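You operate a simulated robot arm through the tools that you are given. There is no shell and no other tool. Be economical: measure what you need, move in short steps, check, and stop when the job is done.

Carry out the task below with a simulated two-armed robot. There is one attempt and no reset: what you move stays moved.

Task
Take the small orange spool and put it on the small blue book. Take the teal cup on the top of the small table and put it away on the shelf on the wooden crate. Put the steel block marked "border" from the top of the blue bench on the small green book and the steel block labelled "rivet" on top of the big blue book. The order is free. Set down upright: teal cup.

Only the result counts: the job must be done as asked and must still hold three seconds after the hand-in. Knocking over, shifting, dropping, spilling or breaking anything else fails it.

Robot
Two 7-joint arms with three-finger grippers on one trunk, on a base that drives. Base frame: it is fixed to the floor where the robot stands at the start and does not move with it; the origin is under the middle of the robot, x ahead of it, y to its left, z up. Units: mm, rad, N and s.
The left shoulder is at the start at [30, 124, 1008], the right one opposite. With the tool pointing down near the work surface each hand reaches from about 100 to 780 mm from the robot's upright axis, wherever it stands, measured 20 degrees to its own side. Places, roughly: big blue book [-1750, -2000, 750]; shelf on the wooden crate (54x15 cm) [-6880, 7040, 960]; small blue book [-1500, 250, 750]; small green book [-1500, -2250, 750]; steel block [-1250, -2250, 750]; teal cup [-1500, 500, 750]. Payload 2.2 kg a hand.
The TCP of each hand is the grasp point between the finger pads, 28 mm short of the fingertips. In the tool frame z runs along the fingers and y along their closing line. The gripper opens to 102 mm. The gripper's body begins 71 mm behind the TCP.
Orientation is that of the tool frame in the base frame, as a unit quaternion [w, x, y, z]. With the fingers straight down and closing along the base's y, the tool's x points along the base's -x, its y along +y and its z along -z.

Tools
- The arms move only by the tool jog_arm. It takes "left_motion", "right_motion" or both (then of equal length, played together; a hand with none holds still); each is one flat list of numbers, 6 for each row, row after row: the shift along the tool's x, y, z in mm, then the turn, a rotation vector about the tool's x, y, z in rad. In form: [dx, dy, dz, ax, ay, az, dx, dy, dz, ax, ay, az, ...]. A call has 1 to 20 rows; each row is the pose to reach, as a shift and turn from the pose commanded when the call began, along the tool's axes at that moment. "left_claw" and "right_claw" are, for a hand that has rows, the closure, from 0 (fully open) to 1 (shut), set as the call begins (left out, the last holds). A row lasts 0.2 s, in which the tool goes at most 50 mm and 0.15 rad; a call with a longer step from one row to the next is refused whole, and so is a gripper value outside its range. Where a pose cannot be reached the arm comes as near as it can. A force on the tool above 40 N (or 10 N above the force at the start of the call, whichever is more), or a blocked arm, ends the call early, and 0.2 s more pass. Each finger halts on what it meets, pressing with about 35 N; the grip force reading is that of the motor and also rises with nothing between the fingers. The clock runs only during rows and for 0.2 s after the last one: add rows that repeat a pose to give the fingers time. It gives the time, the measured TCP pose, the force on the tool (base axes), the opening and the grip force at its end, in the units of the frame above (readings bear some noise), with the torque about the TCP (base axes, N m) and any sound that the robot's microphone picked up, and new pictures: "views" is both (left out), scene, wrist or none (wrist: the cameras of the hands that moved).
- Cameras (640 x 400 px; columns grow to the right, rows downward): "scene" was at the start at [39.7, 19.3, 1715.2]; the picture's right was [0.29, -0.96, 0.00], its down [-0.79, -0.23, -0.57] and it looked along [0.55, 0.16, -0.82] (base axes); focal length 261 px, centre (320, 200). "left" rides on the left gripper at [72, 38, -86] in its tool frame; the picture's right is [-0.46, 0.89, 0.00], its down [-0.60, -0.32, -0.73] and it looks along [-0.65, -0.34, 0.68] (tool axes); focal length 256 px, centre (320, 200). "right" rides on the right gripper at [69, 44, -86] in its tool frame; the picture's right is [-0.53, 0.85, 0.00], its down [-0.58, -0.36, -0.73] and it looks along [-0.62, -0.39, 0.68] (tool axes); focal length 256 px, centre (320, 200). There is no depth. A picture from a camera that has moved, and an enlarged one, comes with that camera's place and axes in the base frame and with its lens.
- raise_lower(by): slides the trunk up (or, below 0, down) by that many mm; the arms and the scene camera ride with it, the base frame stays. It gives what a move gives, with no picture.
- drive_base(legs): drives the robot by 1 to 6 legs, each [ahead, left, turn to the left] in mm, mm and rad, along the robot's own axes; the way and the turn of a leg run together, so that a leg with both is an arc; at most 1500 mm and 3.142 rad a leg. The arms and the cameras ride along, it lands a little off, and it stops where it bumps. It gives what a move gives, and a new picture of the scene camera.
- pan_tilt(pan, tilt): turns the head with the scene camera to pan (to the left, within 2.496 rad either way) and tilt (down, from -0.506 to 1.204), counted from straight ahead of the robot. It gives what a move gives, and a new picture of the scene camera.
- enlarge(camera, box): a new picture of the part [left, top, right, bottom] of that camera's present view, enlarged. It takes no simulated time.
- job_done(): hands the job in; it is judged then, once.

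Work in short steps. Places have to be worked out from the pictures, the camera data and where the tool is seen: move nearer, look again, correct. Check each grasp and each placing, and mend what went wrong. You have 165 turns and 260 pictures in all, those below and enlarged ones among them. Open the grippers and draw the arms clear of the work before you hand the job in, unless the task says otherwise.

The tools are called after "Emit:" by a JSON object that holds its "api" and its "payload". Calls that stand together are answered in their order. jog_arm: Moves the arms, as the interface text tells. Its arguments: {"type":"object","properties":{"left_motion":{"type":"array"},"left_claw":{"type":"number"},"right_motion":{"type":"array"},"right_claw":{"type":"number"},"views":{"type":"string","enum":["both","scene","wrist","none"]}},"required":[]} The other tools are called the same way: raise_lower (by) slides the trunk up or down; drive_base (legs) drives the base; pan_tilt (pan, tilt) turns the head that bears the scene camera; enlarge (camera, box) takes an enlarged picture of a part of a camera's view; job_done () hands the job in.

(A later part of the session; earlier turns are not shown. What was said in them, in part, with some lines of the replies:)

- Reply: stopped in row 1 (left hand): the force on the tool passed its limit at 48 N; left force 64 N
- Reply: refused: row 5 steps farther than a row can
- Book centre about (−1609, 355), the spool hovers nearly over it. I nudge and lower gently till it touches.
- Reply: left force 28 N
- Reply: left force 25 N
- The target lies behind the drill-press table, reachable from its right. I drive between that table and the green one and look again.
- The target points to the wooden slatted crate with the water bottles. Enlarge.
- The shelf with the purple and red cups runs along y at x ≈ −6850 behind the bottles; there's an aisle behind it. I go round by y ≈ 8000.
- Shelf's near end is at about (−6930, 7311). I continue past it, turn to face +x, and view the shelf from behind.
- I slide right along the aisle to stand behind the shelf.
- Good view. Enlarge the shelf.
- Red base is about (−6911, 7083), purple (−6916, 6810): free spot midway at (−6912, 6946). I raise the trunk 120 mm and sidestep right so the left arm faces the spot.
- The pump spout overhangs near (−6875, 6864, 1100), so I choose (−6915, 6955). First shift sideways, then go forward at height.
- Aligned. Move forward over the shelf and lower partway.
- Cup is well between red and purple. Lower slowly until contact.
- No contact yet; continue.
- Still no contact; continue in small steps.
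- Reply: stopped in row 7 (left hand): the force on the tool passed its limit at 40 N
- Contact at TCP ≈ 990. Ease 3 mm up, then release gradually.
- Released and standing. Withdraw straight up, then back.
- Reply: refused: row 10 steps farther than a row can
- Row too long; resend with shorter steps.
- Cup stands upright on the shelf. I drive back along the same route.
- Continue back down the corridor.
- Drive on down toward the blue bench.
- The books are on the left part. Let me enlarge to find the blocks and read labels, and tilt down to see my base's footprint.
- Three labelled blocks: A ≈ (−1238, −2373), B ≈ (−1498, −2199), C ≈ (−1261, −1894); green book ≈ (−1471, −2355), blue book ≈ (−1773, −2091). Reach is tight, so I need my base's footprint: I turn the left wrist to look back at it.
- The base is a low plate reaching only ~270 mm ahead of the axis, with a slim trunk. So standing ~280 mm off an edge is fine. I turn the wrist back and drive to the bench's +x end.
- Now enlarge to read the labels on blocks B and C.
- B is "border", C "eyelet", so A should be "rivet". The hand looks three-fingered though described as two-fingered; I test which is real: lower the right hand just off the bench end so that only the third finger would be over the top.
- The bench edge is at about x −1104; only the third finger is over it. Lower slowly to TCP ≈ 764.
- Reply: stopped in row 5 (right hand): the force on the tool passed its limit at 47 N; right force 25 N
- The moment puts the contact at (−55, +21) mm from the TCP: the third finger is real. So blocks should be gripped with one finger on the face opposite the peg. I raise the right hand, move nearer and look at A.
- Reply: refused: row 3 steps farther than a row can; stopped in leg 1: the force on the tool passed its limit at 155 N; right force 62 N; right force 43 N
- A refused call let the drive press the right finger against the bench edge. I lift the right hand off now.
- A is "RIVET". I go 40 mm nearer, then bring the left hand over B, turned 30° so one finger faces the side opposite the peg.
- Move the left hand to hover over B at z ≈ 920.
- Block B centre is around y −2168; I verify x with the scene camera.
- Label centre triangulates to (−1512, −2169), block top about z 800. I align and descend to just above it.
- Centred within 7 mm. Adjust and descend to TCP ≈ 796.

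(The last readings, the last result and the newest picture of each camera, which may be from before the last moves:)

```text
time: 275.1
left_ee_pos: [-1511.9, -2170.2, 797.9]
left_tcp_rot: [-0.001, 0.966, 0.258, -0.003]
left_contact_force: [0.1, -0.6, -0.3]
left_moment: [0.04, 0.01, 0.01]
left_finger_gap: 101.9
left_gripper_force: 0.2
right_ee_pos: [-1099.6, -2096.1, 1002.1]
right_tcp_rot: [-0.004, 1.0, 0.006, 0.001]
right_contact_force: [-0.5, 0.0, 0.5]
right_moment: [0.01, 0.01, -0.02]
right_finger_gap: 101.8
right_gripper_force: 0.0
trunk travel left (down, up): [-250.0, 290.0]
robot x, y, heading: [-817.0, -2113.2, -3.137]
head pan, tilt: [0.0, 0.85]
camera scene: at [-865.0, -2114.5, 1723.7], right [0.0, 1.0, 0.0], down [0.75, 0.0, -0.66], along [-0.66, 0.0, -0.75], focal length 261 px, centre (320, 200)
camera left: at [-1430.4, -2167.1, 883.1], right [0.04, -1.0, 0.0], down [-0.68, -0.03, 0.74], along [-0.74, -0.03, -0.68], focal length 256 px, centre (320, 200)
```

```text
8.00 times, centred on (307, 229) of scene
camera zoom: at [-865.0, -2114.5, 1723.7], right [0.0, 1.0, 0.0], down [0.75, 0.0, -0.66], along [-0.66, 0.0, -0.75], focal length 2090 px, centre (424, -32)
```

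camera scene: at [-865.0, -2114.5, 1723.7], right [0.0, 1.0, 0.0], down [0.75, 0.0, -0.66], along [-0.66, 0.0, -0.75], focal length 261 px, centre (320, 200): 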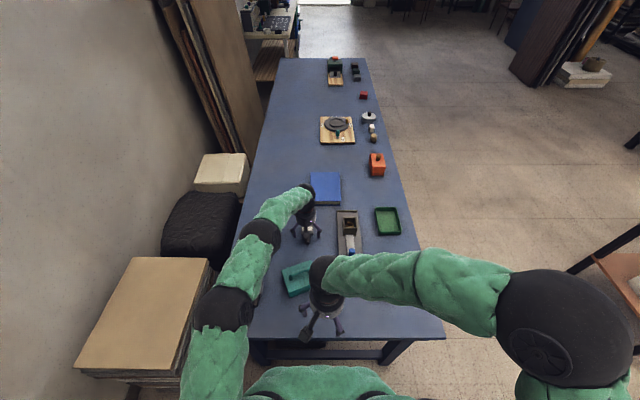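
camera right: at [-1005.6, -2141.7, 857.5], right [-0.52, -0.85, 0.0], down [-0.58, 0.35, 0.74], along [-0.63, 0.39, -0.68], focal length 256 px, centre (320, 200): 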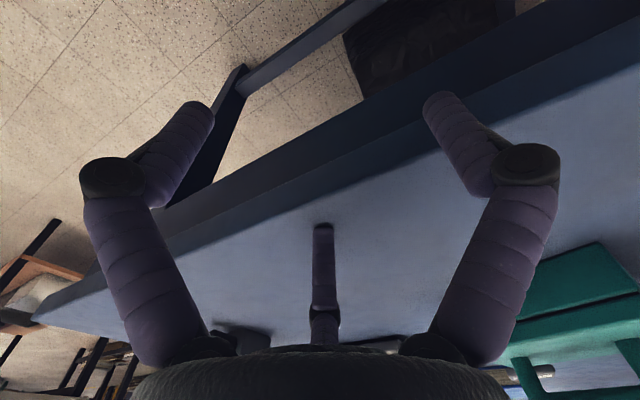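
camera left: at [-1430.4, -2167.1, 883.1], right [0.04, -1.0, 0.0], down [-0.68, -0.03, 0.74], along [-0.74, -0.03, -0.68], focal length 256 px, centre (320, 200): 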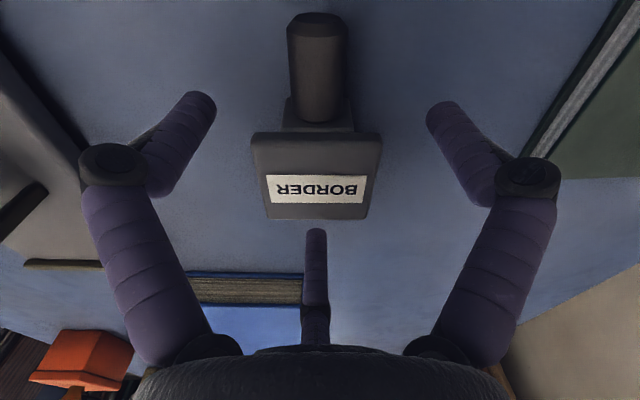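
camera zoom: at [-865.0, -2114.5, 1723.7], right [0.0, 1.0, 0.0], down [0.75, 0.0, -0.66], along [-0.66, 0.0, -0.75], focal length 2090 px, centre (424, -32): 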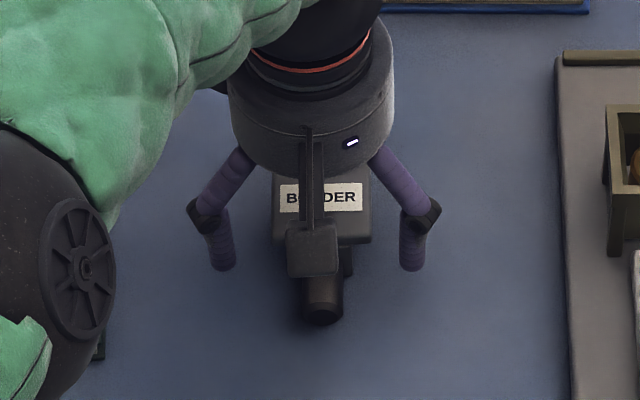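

The side fingers would touch near the block's peg-side edge, so I shift 6 mm further −x and close.

Emit:
{"api": "jog_arm", "payload": {"left_motion": [-5.2, -3, 0, 0, 0, 0, -5.2, -3, 0, 0, 0, 0], "views": "none"}}

Emit:
{"api": "jog_arm", "payload": {"left_motion": [0, 0, 0, 0, 0, 0, 0, 0, 0, 0, 0, 0, 0, 0, 0, 0, 0, 0, 0, 0, 0, 0, 0, 0], "left_claw": 1}}

Emit:
{"api": "enlarge", "payload": {"camera": "scene", "box": [267, 204, 347, 254]}}

```text
time: 275.6
left_ee_pos: [-1517.5, -2170.7, 797.8]
left_tcp_rot: [-0.001, 0.966, 0.259, -0.003]
left_contact_force: [-0.3, 0.3, 0.1]
left_moment: [0.01, 0.02, -0.04]
left_finger_gap: 101.9
left_gripper_force: 0.0
right_ee_pos: [-1099.8, -2096.1, 1001.8]
right_tcp_rot: [-0.003, 1.0, 0.006, 0.001]
right_contact_force: [0.2, -0.4, -0.2]
right_moment: [-0.02, 0.03, 0.01]
right_finger_gap: 102.2
right_gripper_force: 0.1
trunk travel left (down, up): [-250.0, 290.0]
robot x, y, heading: [-813.5, -2112.3, -3.145]
head pan, tilt: [0.0, 0.85]
```

```text
time: 276.6
left_ee_pos: [-1518.2, -2169.7, 798.7]
left_tcp_rot: [0.0, 0.966, 0.258, -0.004]
left_contact_force: [0.1, 1.8, 5.9]
left_moment: [0.08, 0.31, 0.0]
left_finger_gap: 63.0
left_gripper_force: 34.7
right_ee_pos: [-1100.9, -2095.6, 1000.3]
right_tcp_rot: [-0.004, 1.0, 0.006, 0.001]
right_contact_force: [0.5, 0.9, 0.1]
right_moment: [-0.02, -0.01, 0.0]
right_finger_gap: 102.1
right_gripper_force: 0.1
trunk travel left (down, up): [-250.0, 290.0]
robot x, y, heading: [-815.9, -2115.4, -3.142]
head pan, tilt: [0.0, 0.85]
camera scene: at [-864.6, -2114.3, 1723.7], right [0.0, 1.0, 0.0], down [0.75, 0.0, -0.66], along [-0.66, 0.0, -0.75], focal length 261 px, centre (320, 200)
camera left: at [-1436.3, -2166.8, 884.3], right [0.04, -1.0, 0.0], down [-0.68, -0.03, 0.74], along [-0.74, -0.03, -0.68], focal length 256 px, centre (320, 200)
```

scene: 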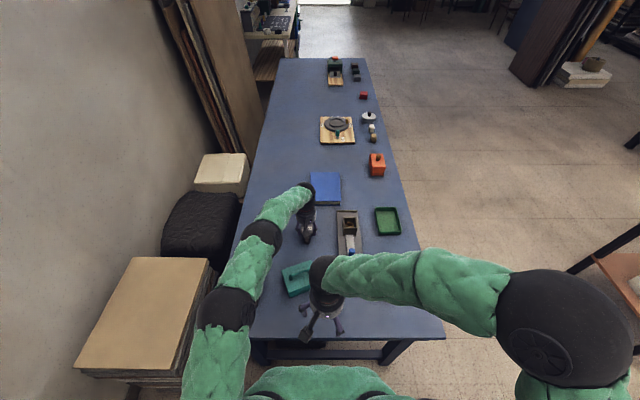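
left: 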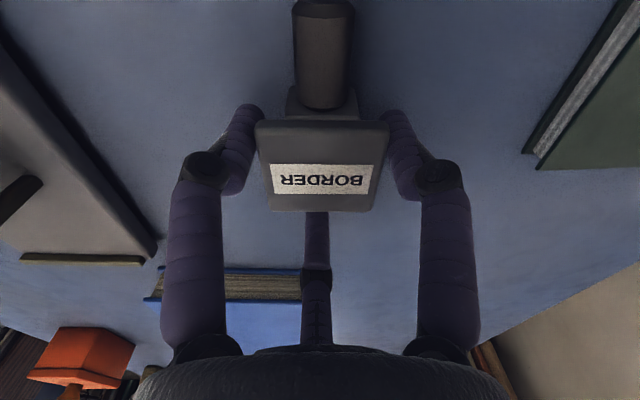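

```text
8.00 times, centred on (307, 229) of scene
camera zoom: at [-864.6, -2114.3, 1723.7], right [0.0, 1.0, 0.0], down [0.75, 0.0, -0.66], along [-0.66, 0.0, -0.75], focal length 2090 px, centre (424, -32)
```

zoom: 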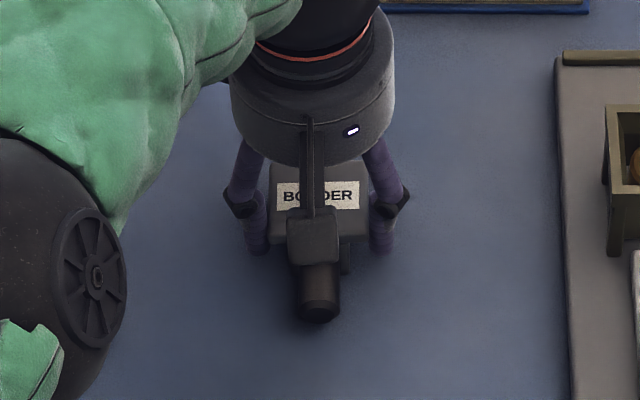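

Gripped at 63 mm. Lift a little and check.

Emit:
{"api": "jog_arm", "payload": {"left_motion": [0, 0, -8, 0, 0, 0, 0, 0, -20, 0, 0, 0, 0, 0, -40, 0, 0, 0, 0, 0, -40, 0, 0, 0]}}

Emit:
{"api": "enlarge", "payload": {"camera": "scene", "box": [267, 194, 347, 244]}}

```text
time: 277.6
left_ee_pos: [-1518.5, -2170.4, 837.0]
left_tcp_rot: [-0.002, 0.966, 0.258, -0.002]
left_contact_force: [-0.6, 0.2, -3.9]
left_moment: [-0.01, 0.04, -0.03]
left_finger_gap: 62.8
left_gripper_force: 34.8
right_ee_pos: [-1101.0, -2096.2, 999.5]
right_tcp_rot: [-0.004, 1.0, 0.006, 0.002]
right_contact_force: [-0.1, 0.5, -0.5]
right_moment: [-0.02, -0.05, -0.03]
right_finger_gap: 101.9
right_gripper_force: 0.0
trunk travel left (down, up): [-250.0, 290.0]
robot x, y, heading: [-816.5, -2111.8, -3.139]
head pan, tilt: [0.0, 0.85]
camera scene: at [-866.2, -2114.5, 1723.6], right [0.0, 1.0, 0.0], down [0.75, 0.0, -0.66], along [-0.66, 0.0, -0.75], focal length 261 px, centre (320, 200)
camera left: at [-1436.8, -2168.0, 922.9], right [0.04, -1.0, 0.0], down [-0.68, -0.03, 0.73], along [-0.73, -0.03, -0.68], focal length 256 px, centre (320, 200)
```

scene: 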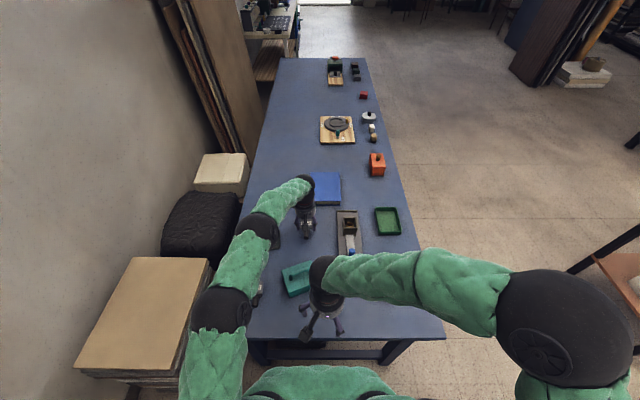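
left: 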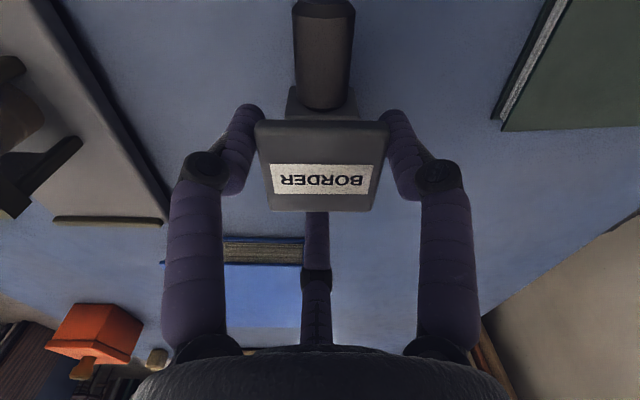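

```text
8.00 times, centred on (307, 219) of scene
camera zoom: at [-866.2, -2114.5, 1723.6], right [0.0, 1.0, 0.0], down [0.75, 0.0, -0.66], along [-0.66, 0.0, -0.75], focal length 2090 px, centre (424, 48)
```

zoom: 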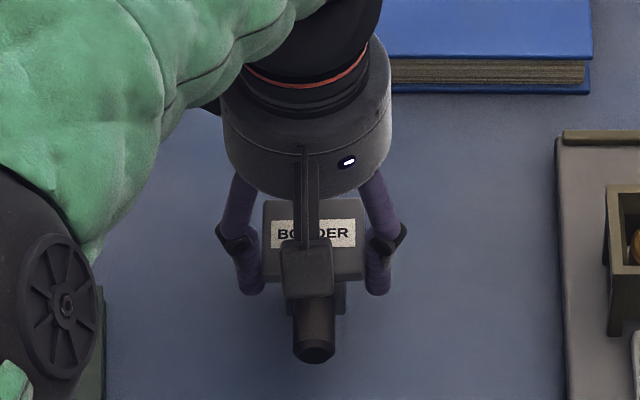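

Securely lifted. Green book centre is about (−1485, −2354); I carry the block over it at height.

Emit:
{"api": "jog_arm", "payload": {"left_motion": [0, 0, -40, 0, 0, 0, -17, 43, -40, 0, 0, 0, -34, 86, -40, 0, 0, 0, -51, 129, -40, 0, 0, 0, -68.6, 171.6, -40, 0, 0, 0, -68.6, 171.6, -40, 0, 0, 0]}}

Emit:
{"api": "enlarge", "payload": {"camera": "scene", "box": [227, 194, 307, 264]}}

```text
time: 279.1
left_ee_pos: [-1490.0, -2356.8, 875.7]
left_tcp_rot: [0.0, 0.966, 0.258, -0.002]
left_contact_force: [0.1, -0.1, -4.6]
left_moment: [0.0, 0.03, 0.0]
left_finger_gap: 62.8
left_gripper_force: 35.0
right_ee_pos: [-1100.4, -2095.2, 1001.0]
right_tcp_rot: [-0.004, 1.0, 0.006, 0.002]
right_contact_force: [-0.2, -0.4, -0.5]
right_moment: [-0.01, 0.0, 0.0]
right_finger_gap: 102.1
right_gripper_force: 0.0
trunk travel left (down, up): [-250.0, 290.0]
robot x, y, heading: [-819.0, -2112.3, -3.136]
head pan, tilt: [0.0, 0.85]
camera scene: at [-866.0, -2113.9, 1723.6], right [0.0, 1.0, 0.0], down [0.75, 0.0, -0.66], along [-0.66, 0.0, -0.75], focal length 261 px, centre (320, 200)
camera left: at [-1408.4, -2353.1, 960.3], right [0.04, -1.0, 0.0], down [-0.68, -0.03, 0.73], along [-0.73, -0.03, -0.68], focal length 256 px, centre (320, 200)
```

scene: 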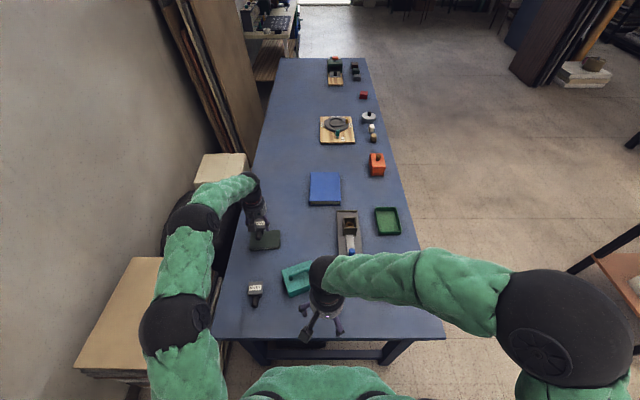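
left: 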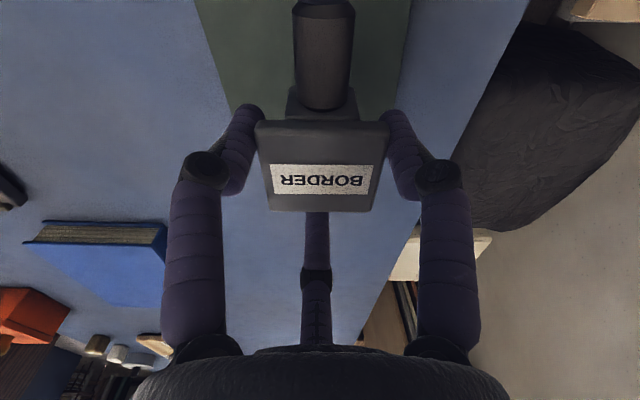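

```text
5.71 times, centred on (267, 229) of scene
camera zoom: at [-866.0, -2113.9, 1723.6], right [0.0, 1.0, 0.0], down [0.75, 0.0, -0.66], along [-0.66, 0.0, -0.75], focal length 1493 px, centre (623, 34)
```

zoom: 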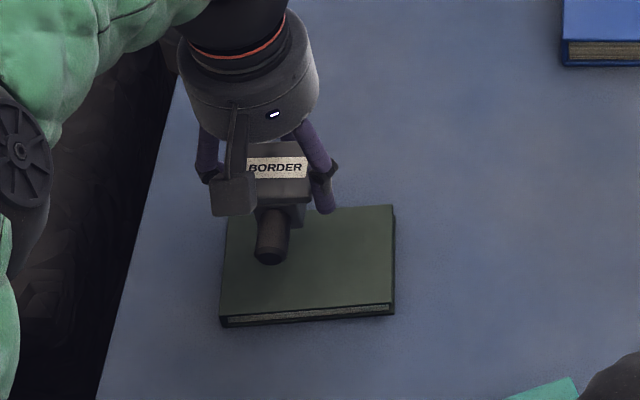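

Book centre (−1485, −2351). Align and lower to just above.

Emit:
{"api": "jog_arm", "payload": {"left_motion": [1.3, -6.2, 10, 0, 0, 0, 1.3, -6.2, 30, 0, 0, 0, 1.3, -6.2, 46, 0, 0, 0, 1.3, -6.2, 52, 0, 0, 0, 1.3, -6.2, 56, 0, 0, 0, 1.3, -6.2, 59, 0, 0, 0, 1.3, -6.2, 62, 0, 0, 0], "views": "wrist"}}

Emit:
{"api": "enlarge", "payload": {"camera": "scene", "box": [227, 204, 307, 264]}}

```text
time: 280.6
left_ee_pos: [-1494.5, -2348.7, 817.3]
left_tcp_rot: [0.0, 0.966, 0.258, -0.005]
left_contact_force: [2.2, 0.7, 4.5]
left_moment: [0.08, 0.14, -0.01]
left_finger_gap: 62.6
left_gripper_force: 35.2
right_ee_pos: [-1099.4, -2095.6, 1001.6]
right_tcp_rot: [-0.003, 1.0, 0.006, 0.001]
right_contact_force: [0.4, -0.6, 0.0]
right_moment: [-0.02, 0.01, -0.03]
right_finger_gap: 102.1
right_gripper_force: 0.0
trunk travel left (down, up): [-250.0, 290.0]
robot x, y, heading: [-818.1, -2111.1, -3.144]
head pan, tilt: [0.0, 0.85]
camera left: at [-1412.3, -2345.4, 902.2], right [0.04, -1.0, 0.0], down [-0.68, -0.03, 0.74], along [-0.74, -0.03, -0.68], focal length 256 px, centre (320, 200)
```

left: 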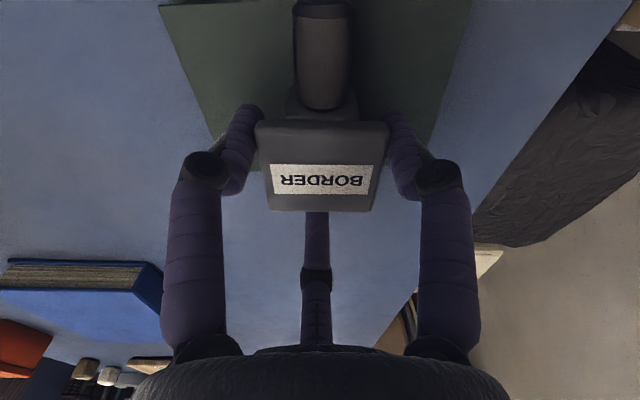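

```text
6.67 times, centred on (267, 234) of scene
camera zoom: at [-864.5, -2114.3, 1723.8], right [0.0, 1.0, 0.0], down [0.75, 0.0, -0.66], along [-0.66, 0.0, -0.75], focal length 1742 px, centre (673, -27)
```

zoom: 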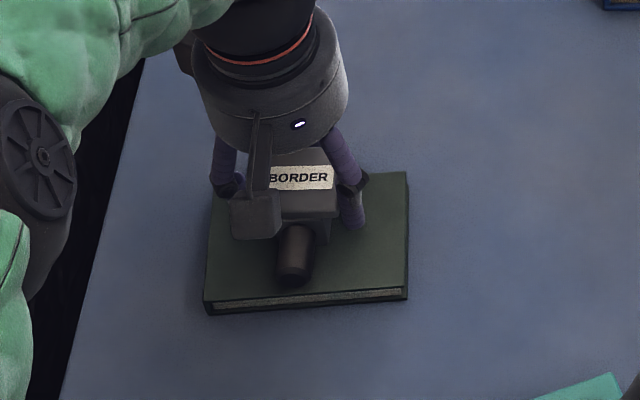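

Contact with the book. Settle 1 mm and open.

Emit:
{"api": "jog_arm", "payload": {"left_motion": [0, 0, 1, 0, 0, 0, 0, 0, 1, 0, 0, 0], "views": "none"}}

Emit:
{"api": "jog_arm", "payload": {"left_motion": [0, 0, 0, 0, 0, 0, 0, 0, 0, 0, 0, 0, 0, 0, 0, 0, 0, 0, 0, 0, -20, 0, 0, 0, 0, 0, -60, 0, 0, 0, 0, 0, -110, 0, 0, 0, 0, 0, -150, 0, 0, 0], "left_claw": 0}}

Emit:
{"api": "enlarge", "payload": {"camera": "scene", "box": [227, 204, 307, 264]}}

```text
time: 281.2
left_ee_pos: [-1494.6, -2347.8, 817.4]
left_tcp_rot: [-0.001, 0.966, 0.259, -0.006]
left_contact_force: [2.1, -0.1, 16.3]
left_moment: [0.05, -0.05, 0.02]
left_finger_gap: 63.1
left_gripper_force: 34.9
right_ee_pos: [-1099.2, -2095.6, 1001.8]
right_tcp_rot: [-0.003, 1.0, 0.006, 0.0]
right_contact_force: [-0.7, 0.9, 0.5]
right_moment: [0.0, -0.04, -0.04]
right_finger_gap: 101.9
right_gripper_force: 0.1
trunk travel left (down, up): [-250.0, 290.0]
robot x, y, heading: [-818.3, -2112.9, -3.14]
head pan, tilt: [0.0, 0.85]
```

```text
time: 282.9
left_ee_pos: [-1491.3, -2349.2, 964.7]
left_tcp_rot: [0.0, 0.966, 0.258, -0.002]
left_contact_force: [0.3, -1.1, -1.0]
left_moment: [-0.05, 0.03, 0.0]
left_finger_gap: 102.2
left_gripper_force: 0.0
right_ee_pos: [-1100.3, -2095.6, 1001.1]
right_tcp_rot: [-0.004, 1.0, 0.007, 0.001]
right_contact_force: [-0.2, -1.6, 0.6]
right_moment: [0.02, 0.03, 0.0]
right_finger_gap: 101.9
right_gripper_force: 0.1
trunk travel left (down, up): [-250.0, 290.0]
robot x, y, heading: [-816.2, -2114.5, -3.142]
head pan, tilt: [0.0, 0.85]
camera scene: at [-864.7, -2114.3, 1723.7], right [0.0, 1.0, 0.0], down [0.75, 0.0, -0.66], along [-0.66, 0.0, -0.75], focal length 261 px, centre (320, 200)
camera left: at [-1409.5, -2346.2, 1050.9], right [0.04, -1.0, 0.0], down [-0.68, -0.03, 0.73], along [-0.73, -0.03, -0.68], focal length 256 px, centre (320, 200)
```

scene: 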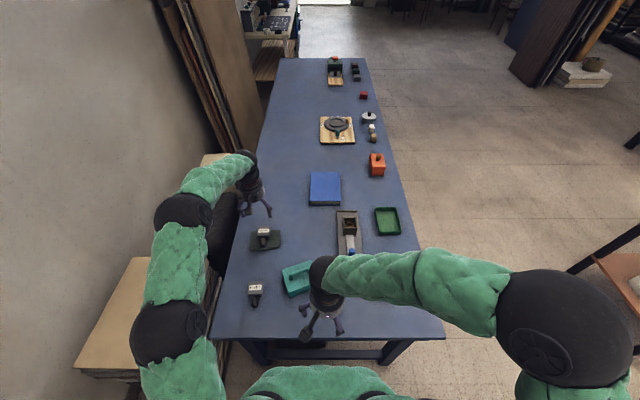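
left: 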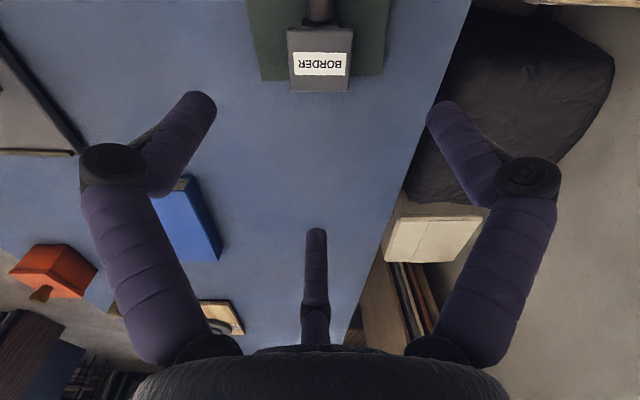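

```text
6.67 times, centred on (267, 234) of scene
camera zoom: at [-864.7, -2114.3, 1723.7], right [0.0, 1.0, 0.0], down [0.75, 0.0, -0.66], along [-0.66, 0.0, -0.75], focal length 1742 px, centre (673, -27)
```

zoom: 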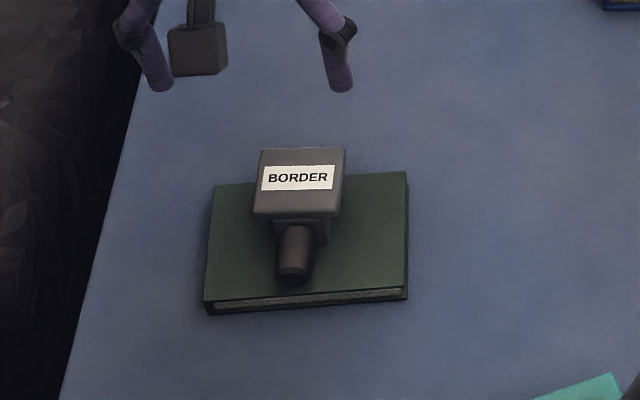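

"Border" sits well on the green book. Now the left hand goes over "rivet", near (−1255, −2351).

Emit:
{"api": "jog_arm", "payload": {"left_motion": [40, 24, 0, 0, 0, 0, 81, 47, 0, 0, 0, 0, 121, 71, 0, 0, 0, -0.03, 162, 95, 0, 0, 0, -0.07, 202.5, 118.8, 10, 0, 0, -0.07, 202.5, 118.8, 45, 0, 0, -0.07, 202.5, 118.8, 45, 0, 0, -0.07]}}

Emit:
{"api": "enlarge", "payload": {"camera": "left", "box": [220, 20, 420, 160]}}

Emit:
{"api": "enlarge", "payload": {"camera": "scene", "box": [220, 255, 300, 315]}}

```text
time: 284.4
left_ee_pos: [-1258.2, -2350.2, 916.5]
left_tcp_rot: [-0.001, 0.956, 0.292, -0.003]
left_contact_force: [0.3, 0.4, -0.3]
left_moment: [-0.02, 0.04, 0.0]
left_finger_gap: 101.9
left_gripper_force: 0.0
right_ee_pos: [-1099.9, -2095.4, 1000.7]
right_tcp_rot: [-0.004, 1.0, 0.006, 0.001]
right_contact_force: [0.6, 0.3, 0.0]
right_moment: [-0.01, 0.0, 0.02]
right_finger_gap: 102.0
right_gripper_force: 0.0
trunk travel left (down, up): [-250.0, 290.0]
robot x, y, heading: [-815.4, -2114.7, -3.143]
head pan, tilt: [0.0, 0.85]
camera scene: at [-863.7, -2114.4, 1723.7], right [0.0, 1.0, 0.0], down [0.75, 0.0, -0.66], along [-0.66, 0.0, -0.75], focal length 261 px, centre (320, 200)
camera left: at [-1176.3, -2341.9, 1001.7], right [0.11, -0.99, 0.0], down [-0.67, -0.07, 0.74], along [-0.73, -0.08, -0.68], focal length 256 px, centre (320, 200)
```

scene: 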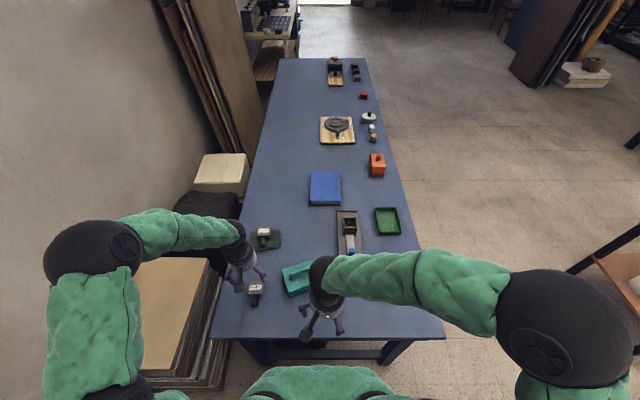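
left: 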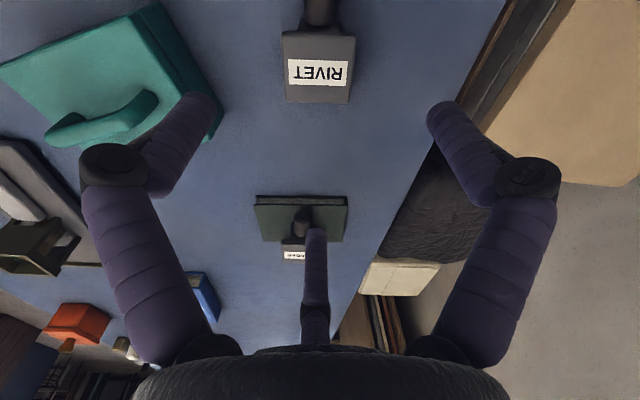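

```text
2.86 times, centred on (320, 90) of left
camera zoom: at [-1176.3, -2341.9, 1001.7], right [0.11, -0.99, 0.0], down [-0.67, -0.07, 0.74], along [-0.73, -0.08, -0.68], focal length 731 px, centre (320, 514)
```

zoom: 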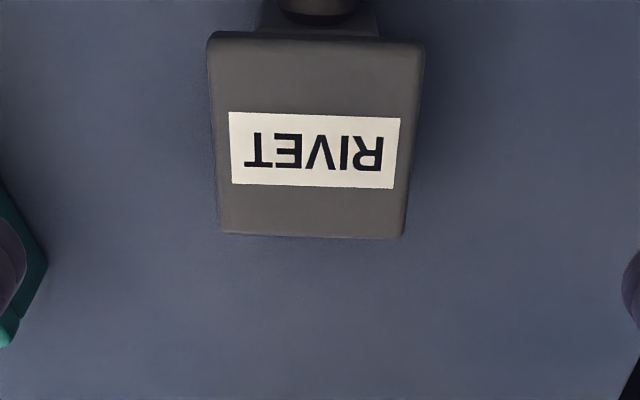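

```text
6.67 times, centred on (260, 285) of scene
camera zoom: at [-863.7, -2114.4, 1723.7], right [0.0, 1.0, 0.0], down [0.75, 0.0, -0.66], along [-0.66, 0.0, -0.75], focal length 1742 px, centre (720, -367)
```

zoom: 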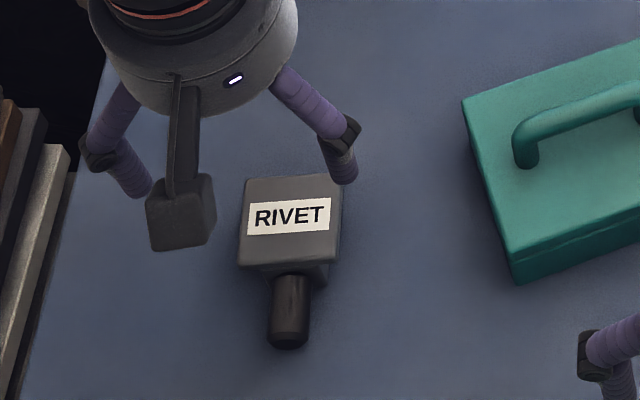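

Rivet centre is (−1253, −2349.5), hand already aligned. Descend to TCP ≈ 798.

Emit:
{"api": "jog_arm", "payload": {"left_motion": [0, 0, 40, 0, 0, 0, 0, 0, 80, 0, 0, 0, 0, 0, 105, 0, 0, 0, 0, 0, 118, 0, 0, 0, 0, 0, 118, 0, 0, 0], "views": "wrist"}}

```text
time: 285.6
left_ee_pos: [-1260.5, -2348.5, 799.2]
left_tcp_rot: [-0.001, 0.957, 0.292, -0.002]
left_contact_force: [0.3, 0.9, -0.4]
left_moment: [-0.02, 0.0, 0.06]
left_finger_gap: 102.0
left_gripper_force: 0.0
right_ee_pos: [-1100.7, -2096.0, 1001.0]
right_tcp_rot: [-0.004, 1.0, 0.007, 0.001]
right_contact_force: [0.1, 0.8, 0.6]
right_moment: [-0.01, 0.0, 0.0]
right_finger_gap: 102.3
right_gripper_force: 0.1
trunk travel left (down, up): [-250.0, 290.0]
robot x, y, heading: [-817.3, -2112.1, -3.139]
head pan, tilt: [0.0, 0.85]
camera left: at [-1178.5, -2340.4, 884.7], right [0.11, -0.99, 0.0], down [-0.67, -0.07, 0.74], along [-0.73, -0.08, -0.68], focal length 256 px, centre (320, 200)
```

left: 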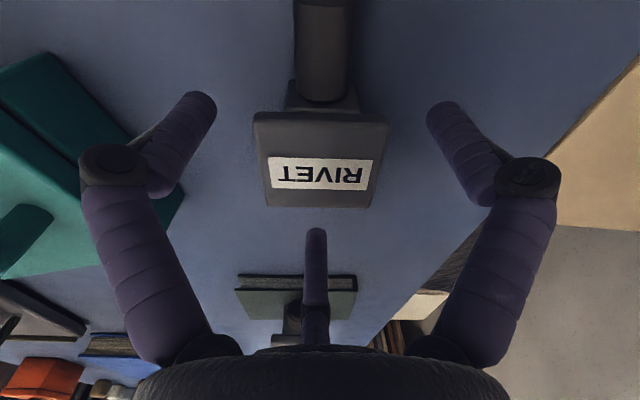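

Well placed. Close and lift.

Emit:
{"api": "jog_arm", "payload": {"left_motion": [0, 0, 0, 0, 0, 0, 0, 0, 0, 0, 0, 0, 0, 0, 0, 0, 0, 0, 0, 0, 0, 0, 0, 0], "left_claw": 1, "views": "none"}}

Emit:
{"api": "jog_arm", "payload": {"left_motion": [0, 0, -8, 0, 0, 0, 0, 0, -25, 0, 0, 0, 0, 0, -70, 0, 0, 0, 0, 0, -115, 0, 0, 0, 0, 0, -160, 0, 0, 0, 0, 0, -200, 0, 0, 0, 0, 0, -200, 0, 0, 0]}}

Emit:
{"api": "enlarge", "payload": {"camera": "scene", "box": [200, 205, 320, 295]}}

```text
time: 286.6
left_ee_pos: [-1259.9, -2348.5, 800.0]
left_tcp_rot: [-0.001, 0.957, 0.291, -0.004]
left_contact_force: [-0.7, 0.9, 5.7]
left_moment: [0.12, -0.28, 0.05]
left_finger_gap: 62.8
left_gripper_force: 34.9
right_ee_pos: [-1099.1, -2095.2, 1001.1]
right_tcp_rot: [-0.003, 1.0, 0.006, 0.001]
right_contact_force: [-0.3, 0.2, -0.3]
right_moment: [0.02, 0.0, -0.02]
right_finger_gap: 102.3
right_gripper_force: 0.1
trunk travel left (down, up): [-250.0, 290.0]
robot x, y, heading: [-818.1, -2114.7, -3.137]
head pan, tilt: [0.0, 0.85]
```

```text
time: 288.2
left_ee_pos: [-1258.9, -2351.5, 999.8]
left_tcp_rot: [-0.001, 0.957, 0.292, -0.002]
left_contact_force: [0.3, -0.8, -4.3]
left_moment: [-0.05, 0.05, 0.0]
left_finger_gap: 62.7
left_gripper_force: 35.1
right_ee_pos: [-1101.3, -2095.2, 1000.6]
right_tcp_rot: [-0.004, 1.0, 0.006, 0.002]
right_contact_force: [-0.3, 0.3, -0.2]
right_moment: [-0.02, -0.02, -0.01]
right_finger_gap: 101.9
right_gripper_force: 0.0
trunk travel left (down, up): [-250.0, 290.0]
robot x, y, heading: [-810.7, -2110.8, -3.138]
head pan, tilt: [0.0, 0.85]
camera scene: at [-865.9, -2114.9, 1723.6], right [0.0, 1.0, 0.0], down [0.75, 0.0, -0.66], along [-0.66, 0.0, -0.75], focal length 261 px, centre (320, 200)
camera left: at [-1178.1, -2342.3, 1085.4], right [0.11, -0.99, 0.0], down [-0.67, -0.07, 0.73], along [-0.73, -0.08, -0.68], focal length 256 px, centre (320, 200)
```

scene: 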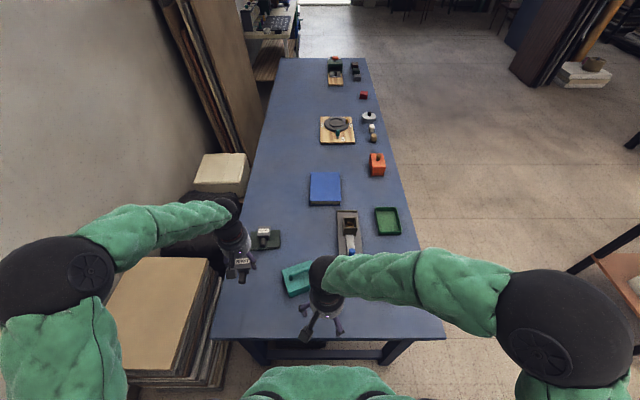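
left: 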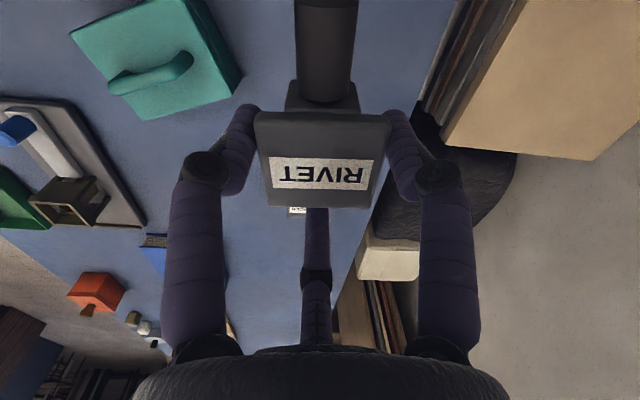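

```text
4.44 times, centred on (260, 250) of scene
camera zoom: at [-865.9, -2114.9, 1723.6], right [0.0, 1.0, 0.0], down [0.75, 0.0, -0.66], along [-0.66, 0.0, -0.75], focal length 1161 px, centre (587, -22)
```

zoom: 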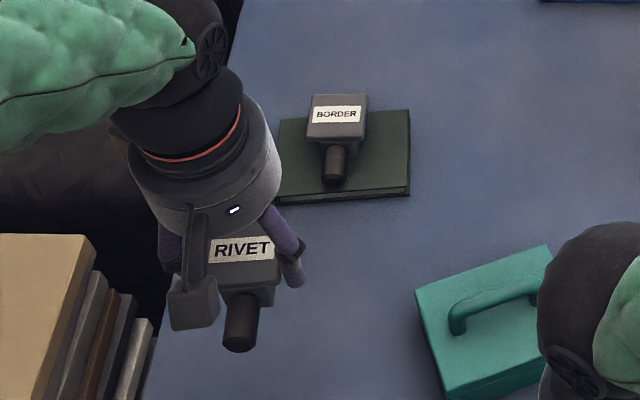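

Rivet held. Blue book spans about x −1904..−1697, y −2160..−2010; I drive around to the bench's front side to place it.

Emit:
{"api": "drive_base", "payload": {"legs": [[-330, 0, 0], [0, -1110, 0], [1490, 0, 0], [0, 0, 1.57]]}}

```text
time: 306.9
left_ee_pos: [-1811.5, -1395.7, 999.6]
left_tcp_rot: [0.001, 0.495, 0.869, -0.003]
left_contact_force: [-0.3, -0.1, -4.3]
left_moment: [-0.05, 0.01, 0.0]
left_finger_gap: 62.8
left_gripper_force: 35.3
right_ee_pos: [-2057.9, -1222.4, 1000.2]
right_tcp_rot: [-0.004, 0.723, 0.691, -0.002]
right_contact_force: [-0.8, -0.7, 0.7]
right_moment: [-0.01, 0.02, -0.01]
right_finger_gap: 102.2
right_gripper_force: 0.1
trunk travel left (down, up): [-250.0, 290.0]
robot x, y, heading: [-2026.7, -943.5, -1.629]
head pan, tilt: [0.0, 0.85]
camera scene: at [-2026.1, -989.9, 1723.7], right [-1.0, 0.06, 0.0], down [0.04, 0.75, -0.66], along [-0.04, -0.66, -0.75], focal length 261 px, centre (320, 200)
```

scene: 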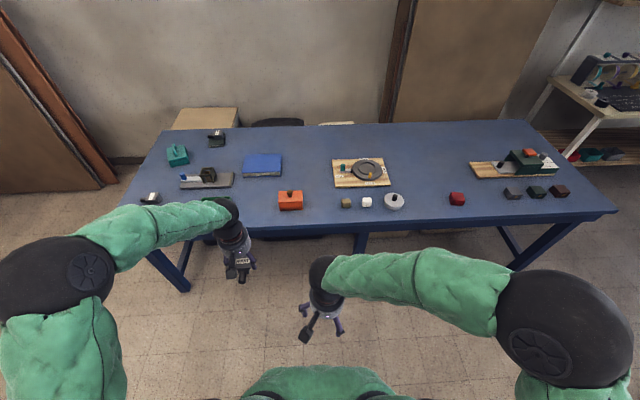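

Drive up to the bench front (about 295 mm from its edge).

Emit:
{"api": "drive_base", "payload": {"legs": [[445, 50, 0.058]]}}

Emit:
{"api": "enlarge", "payload": {"camera": "scene", "box": [160, 140, 360, 280]}}

```text
time: 309.6
left_ee_pos: [-1748.2, -1835.2, 999.9]
left_tcp_rot: [0.001, 0.47, 0.882, -0.002]
left_contact_force: [0.5, -0.5, -4.6]
left_moment: [-0.01, 0.03, 0.01]
left_finger_gap: 62.8
left_gripper_force: 35.8
right_ee_pos: [-2003.2, -1676.0, 1001.5]
right_tcp_rot: [-0.004, 0.704, 0.711, -0.002]
right_contact_force: [0.4, -0.7, -0.6]
right_moment: [0.04, -0.06, -0.03]
right_finger_gap: 102.0
right_gripper_force: 0.0
trunk travel left (down, up): [-250.0, 290.0]
robot x, y, heading: [-1984.2, -1390.8, -1.571]
head pan, tilt: [0.0, 0.85]
camera scene: at [-1985.4, -1443.1, 1723.6], right [-1.0, 0.0, 0.0], down [0.0, 0.75, -0.66], along [0.0, -0.66, -0.75], focal length 261 px, centre (320, 200)
```

scene: 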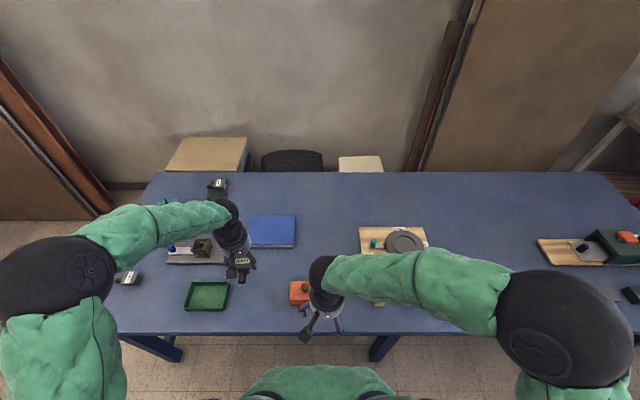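

```text
2.86 times, centred on (260, 210) of scene
camera zoom: at [-1985.4, -1443.1, 1723.6], right [-1.0, 0.0, 0.0], down [0.0, 0.75, -0.66], along [0.0, -0.66, -0.75], focal length 746 px, centre (491, 171)
```

zoom: 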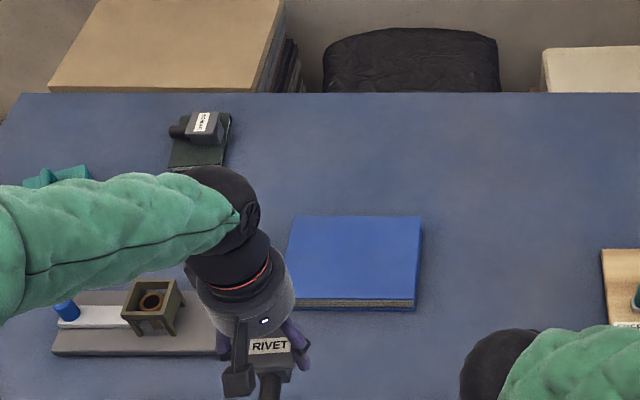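

Book spans x −1873..−1668, y −2181..−2025. I carry the rivet block over it.

Emit:
{"api": "jog_arm", "payload": {"left_motion": [-34.5, -28, 0, 0, 0, 0, -69, -56, 0, 0, 0, 0, -103.5, -84, 0, 0, 0, 0, -138, -112, 0, 0, 0, 0, -172.5, -140, 0, 0, 0, 0, -207.1, -167.8, 0, 0, 0, 0, -207.1, -167.8, 40, 0, 0, 0, -207.1, -167.8, 80, 0, 0, 0, -207.1, -167.8, 100, 0, 0, 0, -207.1, -167.8, 100, 0, 0, 0]}}

Emit:
{"api": "enlarge", "payload": {"camera": "scene", "box": [210, 180, 330, 260]}}

```text
time: 311.9
left_ee_pos: [-1774.3, -2099.9, 903.5]
left_tcp_rot: [0.001, 0.471, 0.882, -0.002]
left_contact_force: [0.2, 0.4, -4.5]
left_moment: [-0.11, -0.03, -0.02]
left_finger_gap: 62.9
left_gripper_force: 34.9
right_ee_pos: [-2003.1, -1675.1, 1001.4]
right_tcp_rot: [-0.004, 0.703, 0.711, -0.001]
right_contact_force: [-0.3, -0.1, 0.3]
right_moment: [0.01, 0.0, 0.03]
right_finger_gap: 102.0
right_gripper_force: 0.2
trunk travel left (down, up): [-250.0, 290.0]
robot x, y, heading: [-1985.7, -1392.3, -1.569]
head pan, tilt: [0.0, 0.85]
camera scene: at [-1985.7, -1442.4, 1723.7], right [-1.0, 0.0, 0.0], down [0.0, 0.75, -0.66], along [0.0, -0.66, -0.75], focal length 261 px, centre (320, 200)
camera left: at [-1783.6, -2019.5, 988.6], right [0.99, 0.11, 0.0], down [0.07, -0.67, 0.73], along [0.08, -0.73, -0.68], focal length 256 px, centre (320, 200)
```

scene: 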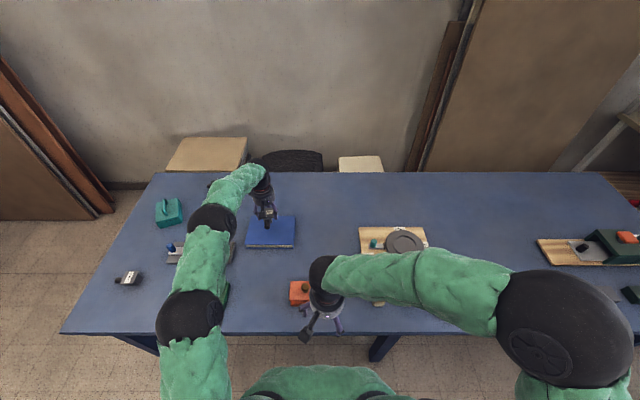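
left: 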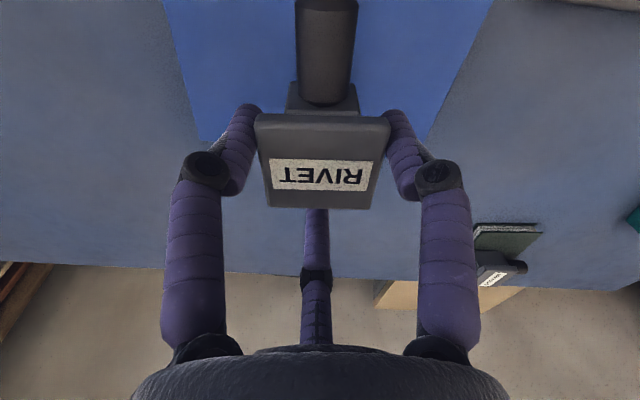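

```text
5.00 times, centred on (270, 220) of scene
camera zoom: at [-1985.7, -1442.4, 1723.7], right [-1.0, 0.0, 0.0], down [0.0, 0.75, -0.66], along [0.0, -0.66, -0.75], focal length 1306 px, centre (570, 100)
```

zoom: 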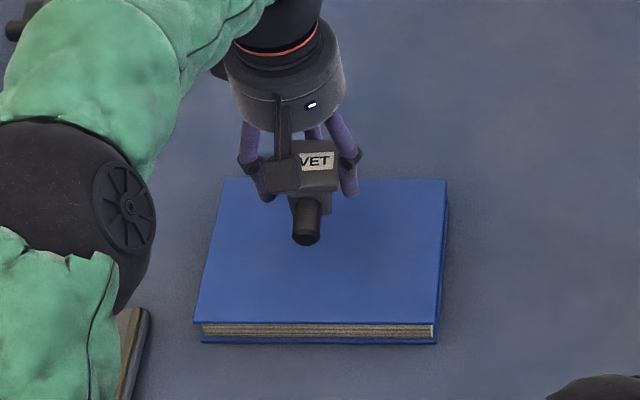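

Over the book. Lower until contact.

Emit:
{"api": "jog_arm", "payload": {"left_motion": [0, 0, 25, 0, 0, 0, 0, 0, 50, 0, 0, 0, 0, 0, 62, 0, 0, 0, 0, 0, 67, 0, 0, 0, 0, 0, 71, 0, 0, 0, 0, 0, 75, 0, 0, 0, 0, 0, 78, 0, 0, 0], "views": "wrist"}}

Emit:
{"api": "enlarge", "payload": {"camera": "scene", "box": [210, 180, 330, 260]}}

```text
time: 313.4
left_ee_pos: [-1772.9, -2102.8, 828.8]
left_tcp_rot: [0.004, 0.47, 0.882, -0.005]
left_contact_force: [-1.7, -3.1, 23.8]
left_moment: [0.42, 0.04, 0.07]
left_finger_gap: 62.7
left_gripper_force: 34.6
right_ee_pos: [-2004.5, -1674.0, 1002.2]
right_tcp_rot: [-0.003, 0.703, 0.711, -0.002]
right_contact_force: [-0.4, 0.6, 0.3]
right_moment: [0.01, 0.0, 0.04]
right_finger_gap: 102.2
right_gripper_force: 0.1
trunk travel left (down, up): [-250.0, 290.0]
robot x, y, heading: [-1987.8, -1389.5, -1.57]
head pan, tilt: [0.0, 0.85]
camera left: at [-1782.8, -2019.9, 913.9], right [0.99, 0.11, 0.0], down [0.07, -0.67, 0.74], along [0.08, -0.74, -0.67], focal length 256 px, centre (320, 200)
```

left: 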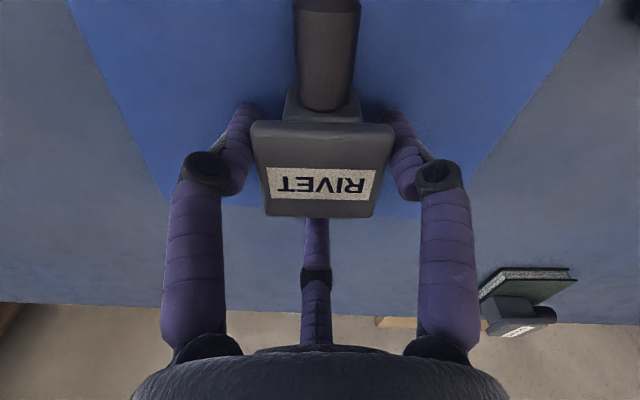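

```text
5.00 times, centred on (270, 220) of scene
camera zoom: at [-1986.7, -1439.4, 1723.9], right [-1.0, 0.0, 0.0], down [0.0, 0.75, -0.66], along [0.0, -0.66, -0.75], focal length 1306 px, centre (570, 100)
```

zoom: 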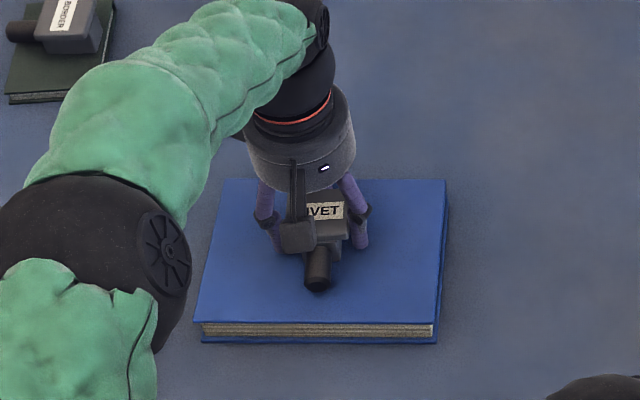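

Contact (24 N). Ease 2 mm, then open and withdraw upward.

Emit:
{"api": "jog_arm", "payload": {"left_motion": [0, 0, -2, 0, 0, 0, 0, 0, -2, 0, 0, 0], "views": "none"}}

Emit:
{"api": "jog_arm", "payload": {"left_motion": [0, 0, 0, 0, 0, 0, 0, 0, 0, 0, 0, 0, 0, 0, 0, 0, 0, 0, 0, 0, -20, 0, 0, 0, 0, 0, -60, 0, 0, 0, 0, 0, -105, 0, 0, 0, 0, 0, -150, 0, 0, 0, 0, 0, -170, 0, 0, 0], "left_claw": 0}}

Emit:
{"api": "enlarge", "payload": {"camera": "scene", "box": [180, 160, 330, 260]}}

```text
time: 314.1
left_ee_pos: [-1772.0, -2101.9, 829.7]
left_tcp_rot: [0.003, 0.47, 0.883, -0.004]
left_contact_force: [-2.4, -9.1, 20.9]
left_moment: [-0.16, 0.04, 0.03]
left_finger_gap: 62.9
left_gripper_force: 34.5
right_ee_pos: [-2004.0, -1675.2, 1000.8]
right_tcp_rot: [-0.003, 0.704, 0.711, -0.002]
right_contact_force: [-0.8, 0.3, 0.1]
right_moment: [-0.01, -0.03, 0.01]
right_finger_gap: 102.0
right_gripper_force: 0.1
trunk travel left (down, up): [-250.0, 290.0]
robot x, y, heading: [-1988.7, -1391.9, -1.567]
head pan, tilt: [0.0, 0.85]
```

```text
time: 315.9
left_ee_pos: [-1773.6, -2098.1, 996.5]
left_tcp_rot: [0.002, 0.471, 0.882, -0.003]
left_contact_force: [-0.4, -0.3, -0.7]
left_moment: [-0.02, -0.03, -0.01]
left_finger_gap: 102.0
left_gripper_force: 0.0
right_ee_pos: [-2004.3, -1675.5, 1000.3]
right_tcp_rot: [-0.003, 0.703, 0.711, -0.001]
right_contact_force: [0.3, -0.5, -0.1]
right_moment: [0.01, -0.03, 0.01]
right_finger_gap: 102.0
right_gripper_force: 0.0
trunk travel left (down, up): [-250.0, 290.0]
robot x, y, heading: [-1985.9, -1391.6, -1.566]
head pan, tilt: [0.0, 0.85]
camera scene: at [-1985.7, -1441.7, 1723.7], right [-1.0, 0.0, 0.0], down [0.0, 0.75, -0.66], along [0.0, -0.66, -0.75], focal length 261 px, centre (320, 200)
camera left: at [-1782.3, -2015.9, 1081.1], right [0.99, 0.11, 0.0], down [0.07, -0.67, 0.73], along [0.08, -0.73, -0.68], focal length 256 px, centre (320, 200)
```

scene: 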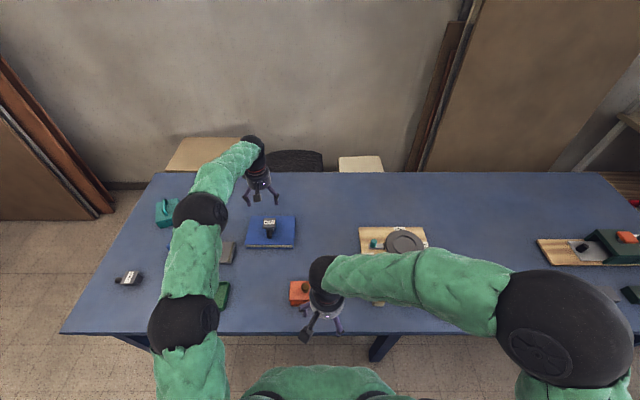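
left: 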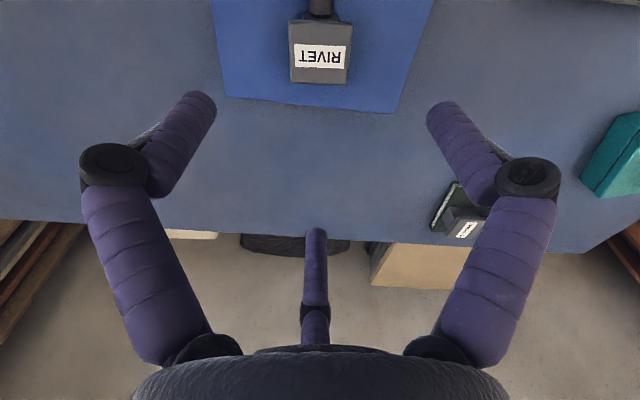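

```text
4.00 times, centred on (255, 210) of scene
camera zoom: at [-1985.7, -1441.7, 1723.7], right [-1.0, 0.0, 0.0], down [0.0, 0.75, -0.66], along [0.0, -0.66, -0.75], focal length 1045 px, centre (580, 160)
```

zoom: 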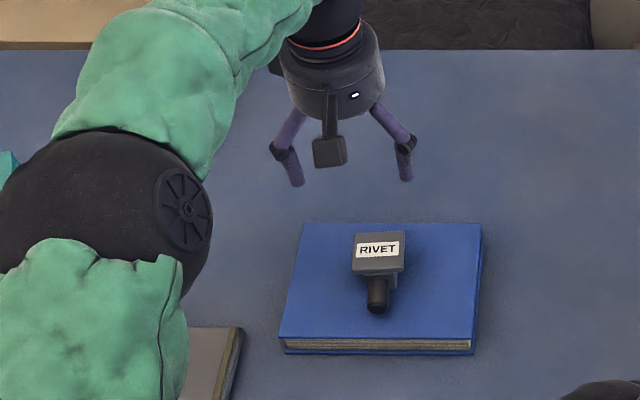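

Rivet rests on the big blue book. Draw the arm back and back the base away.

Emit:
{"api": "jog_arm", "payload": {"left_motion": [35, 23, -5, 0, 0, 0, 70, 46, -10, 0, 0, 0, 105, 70, -15, 0, 0, 0, 140, 93, -20, 0, 0, 0, 175, 116, -20, 0, 0, 0, 207, 139, -20, 0, 0, 0], "views": "none"}}

Emit:
{"api": "drive_base", "payload": {"legs": [[-420, 0, 0]]}}

Emit:
{"api": "enlarge", "payload": {"camera": "scene", "box": [100, 100, 340, 250]}}

```text
time: 317.2
left_ee_pos: [-1774.8, -1849.9, 1012.4]
left_tcp_rot: [0.001, 0.472, 0.882, -0.003]
left_contact_force: [0.2, -0.4, -0.1]
left_moment: [-0.01, 0.02, 0.02]
left_finger_gap: 101.6
left_gripper_force: 0.0
right_ee_pos: [-2003.2, -1674.3, 1001.8]
right_tcp_rot: [-0.003, 0.703, 0.711, -0.002]
right_contact_force: [-0.4, -0.7, 0.6]
right_moment: [-0.02, 0.02, 0.01]
right_finger_gap: 102.0
right_gripper_force: 0.1
trunk travel left (down, up): [-250.0, 290.0]
robot x, y, heading: [-1986.7, -1390.7, -1.572]
head pan, tilt: [0.0, 0.85]
```

```text
time: 319.9
left_ee_pos: [-1775.0, -1425.1, 1012.0]
left_tcp_rot: [0.002, 0.471, 0.882, -0.002]
left_contact_force: [0.9, 0.4, 0.1]
left_moment: [0.0, 0.01, -0.01]
left_finger_gap: 102.1
left_gripper_force: 0.0
right_ee_pos: [-2003.8, -1249.4, 1001.4]
right_tcp_rot: [-0.003, 0.703, 0.711, -0.002]
right_contact_force: [0.8, 0.1, 1.0]
right_moment: [0.02, 0.01, -0.01]
right_finger_gap: 102.2
right_gripper_force: 0.0
trunk travel left (down, up): [-250.0, 290.0]
robot x, y, heading: [-1983.1, -966.6, -1.574]
head pan, tilt: [0.0, 0.85]
camera scene: at [-1985.2, -1015.7, 1723.7], right [-1.0, 0.0, 0.0], down [0.0, 0.75, -0.66], along [0.0, -0.66, -0.75], focal length 261 px, centre (320, 200)
```

scene: 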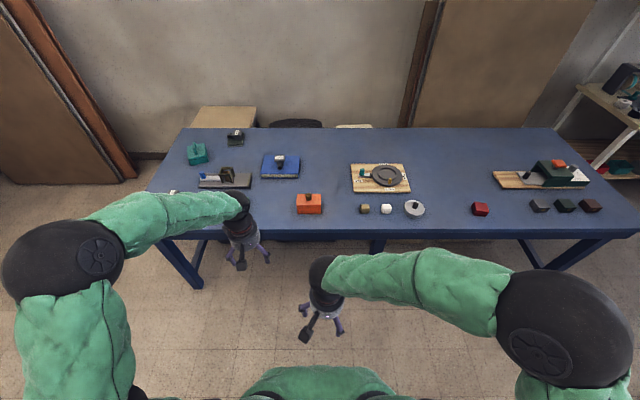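

```text
2.67 times, centred on (220, 175) of scene
camera zoom: at [-1985.2, -1015.7, 1723.7], right [-1.0, 0.0, 0.0], down [0.0, 0.75, -0.66], along [0.0, -0.66, -0.75], focal length 697 px, centre (587, 267)
```

zoom: 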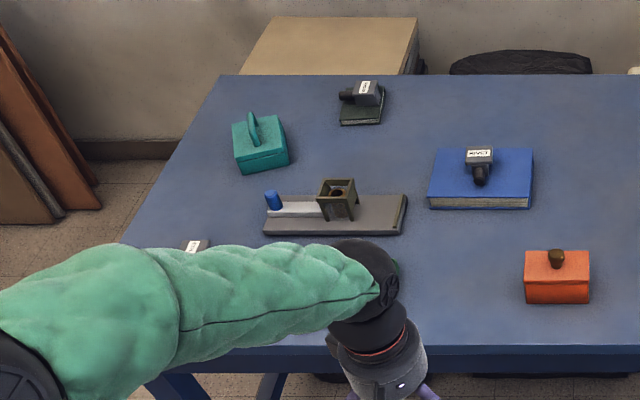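

Both blocks rest on their books, the spool and cup were verified earlier, and the arms are clear with open grippers. I hand in.

Emit:
{"api": "job_done", "payload": {}}

```text
The job is handed in.
```

I finished all four placements and handed the job in; I have not seen the judged result.

- **Orange spool:** on the small blue book.
- **Teal cup:** upright on the crate shelf, between the red and purple cups.
- **"Border" block:** on the small green book.
- **"Rivet" block:** on the big blue book.

I saw each item sitting correctly after I let it go. I did not look at the spool and cup again before handing in.

While I was working at the end of the blue bench, one finger of the right hand pressed against the bench edge at up to 155 N. The pictures afterwards showed no visible shift of the bench or the things on it.
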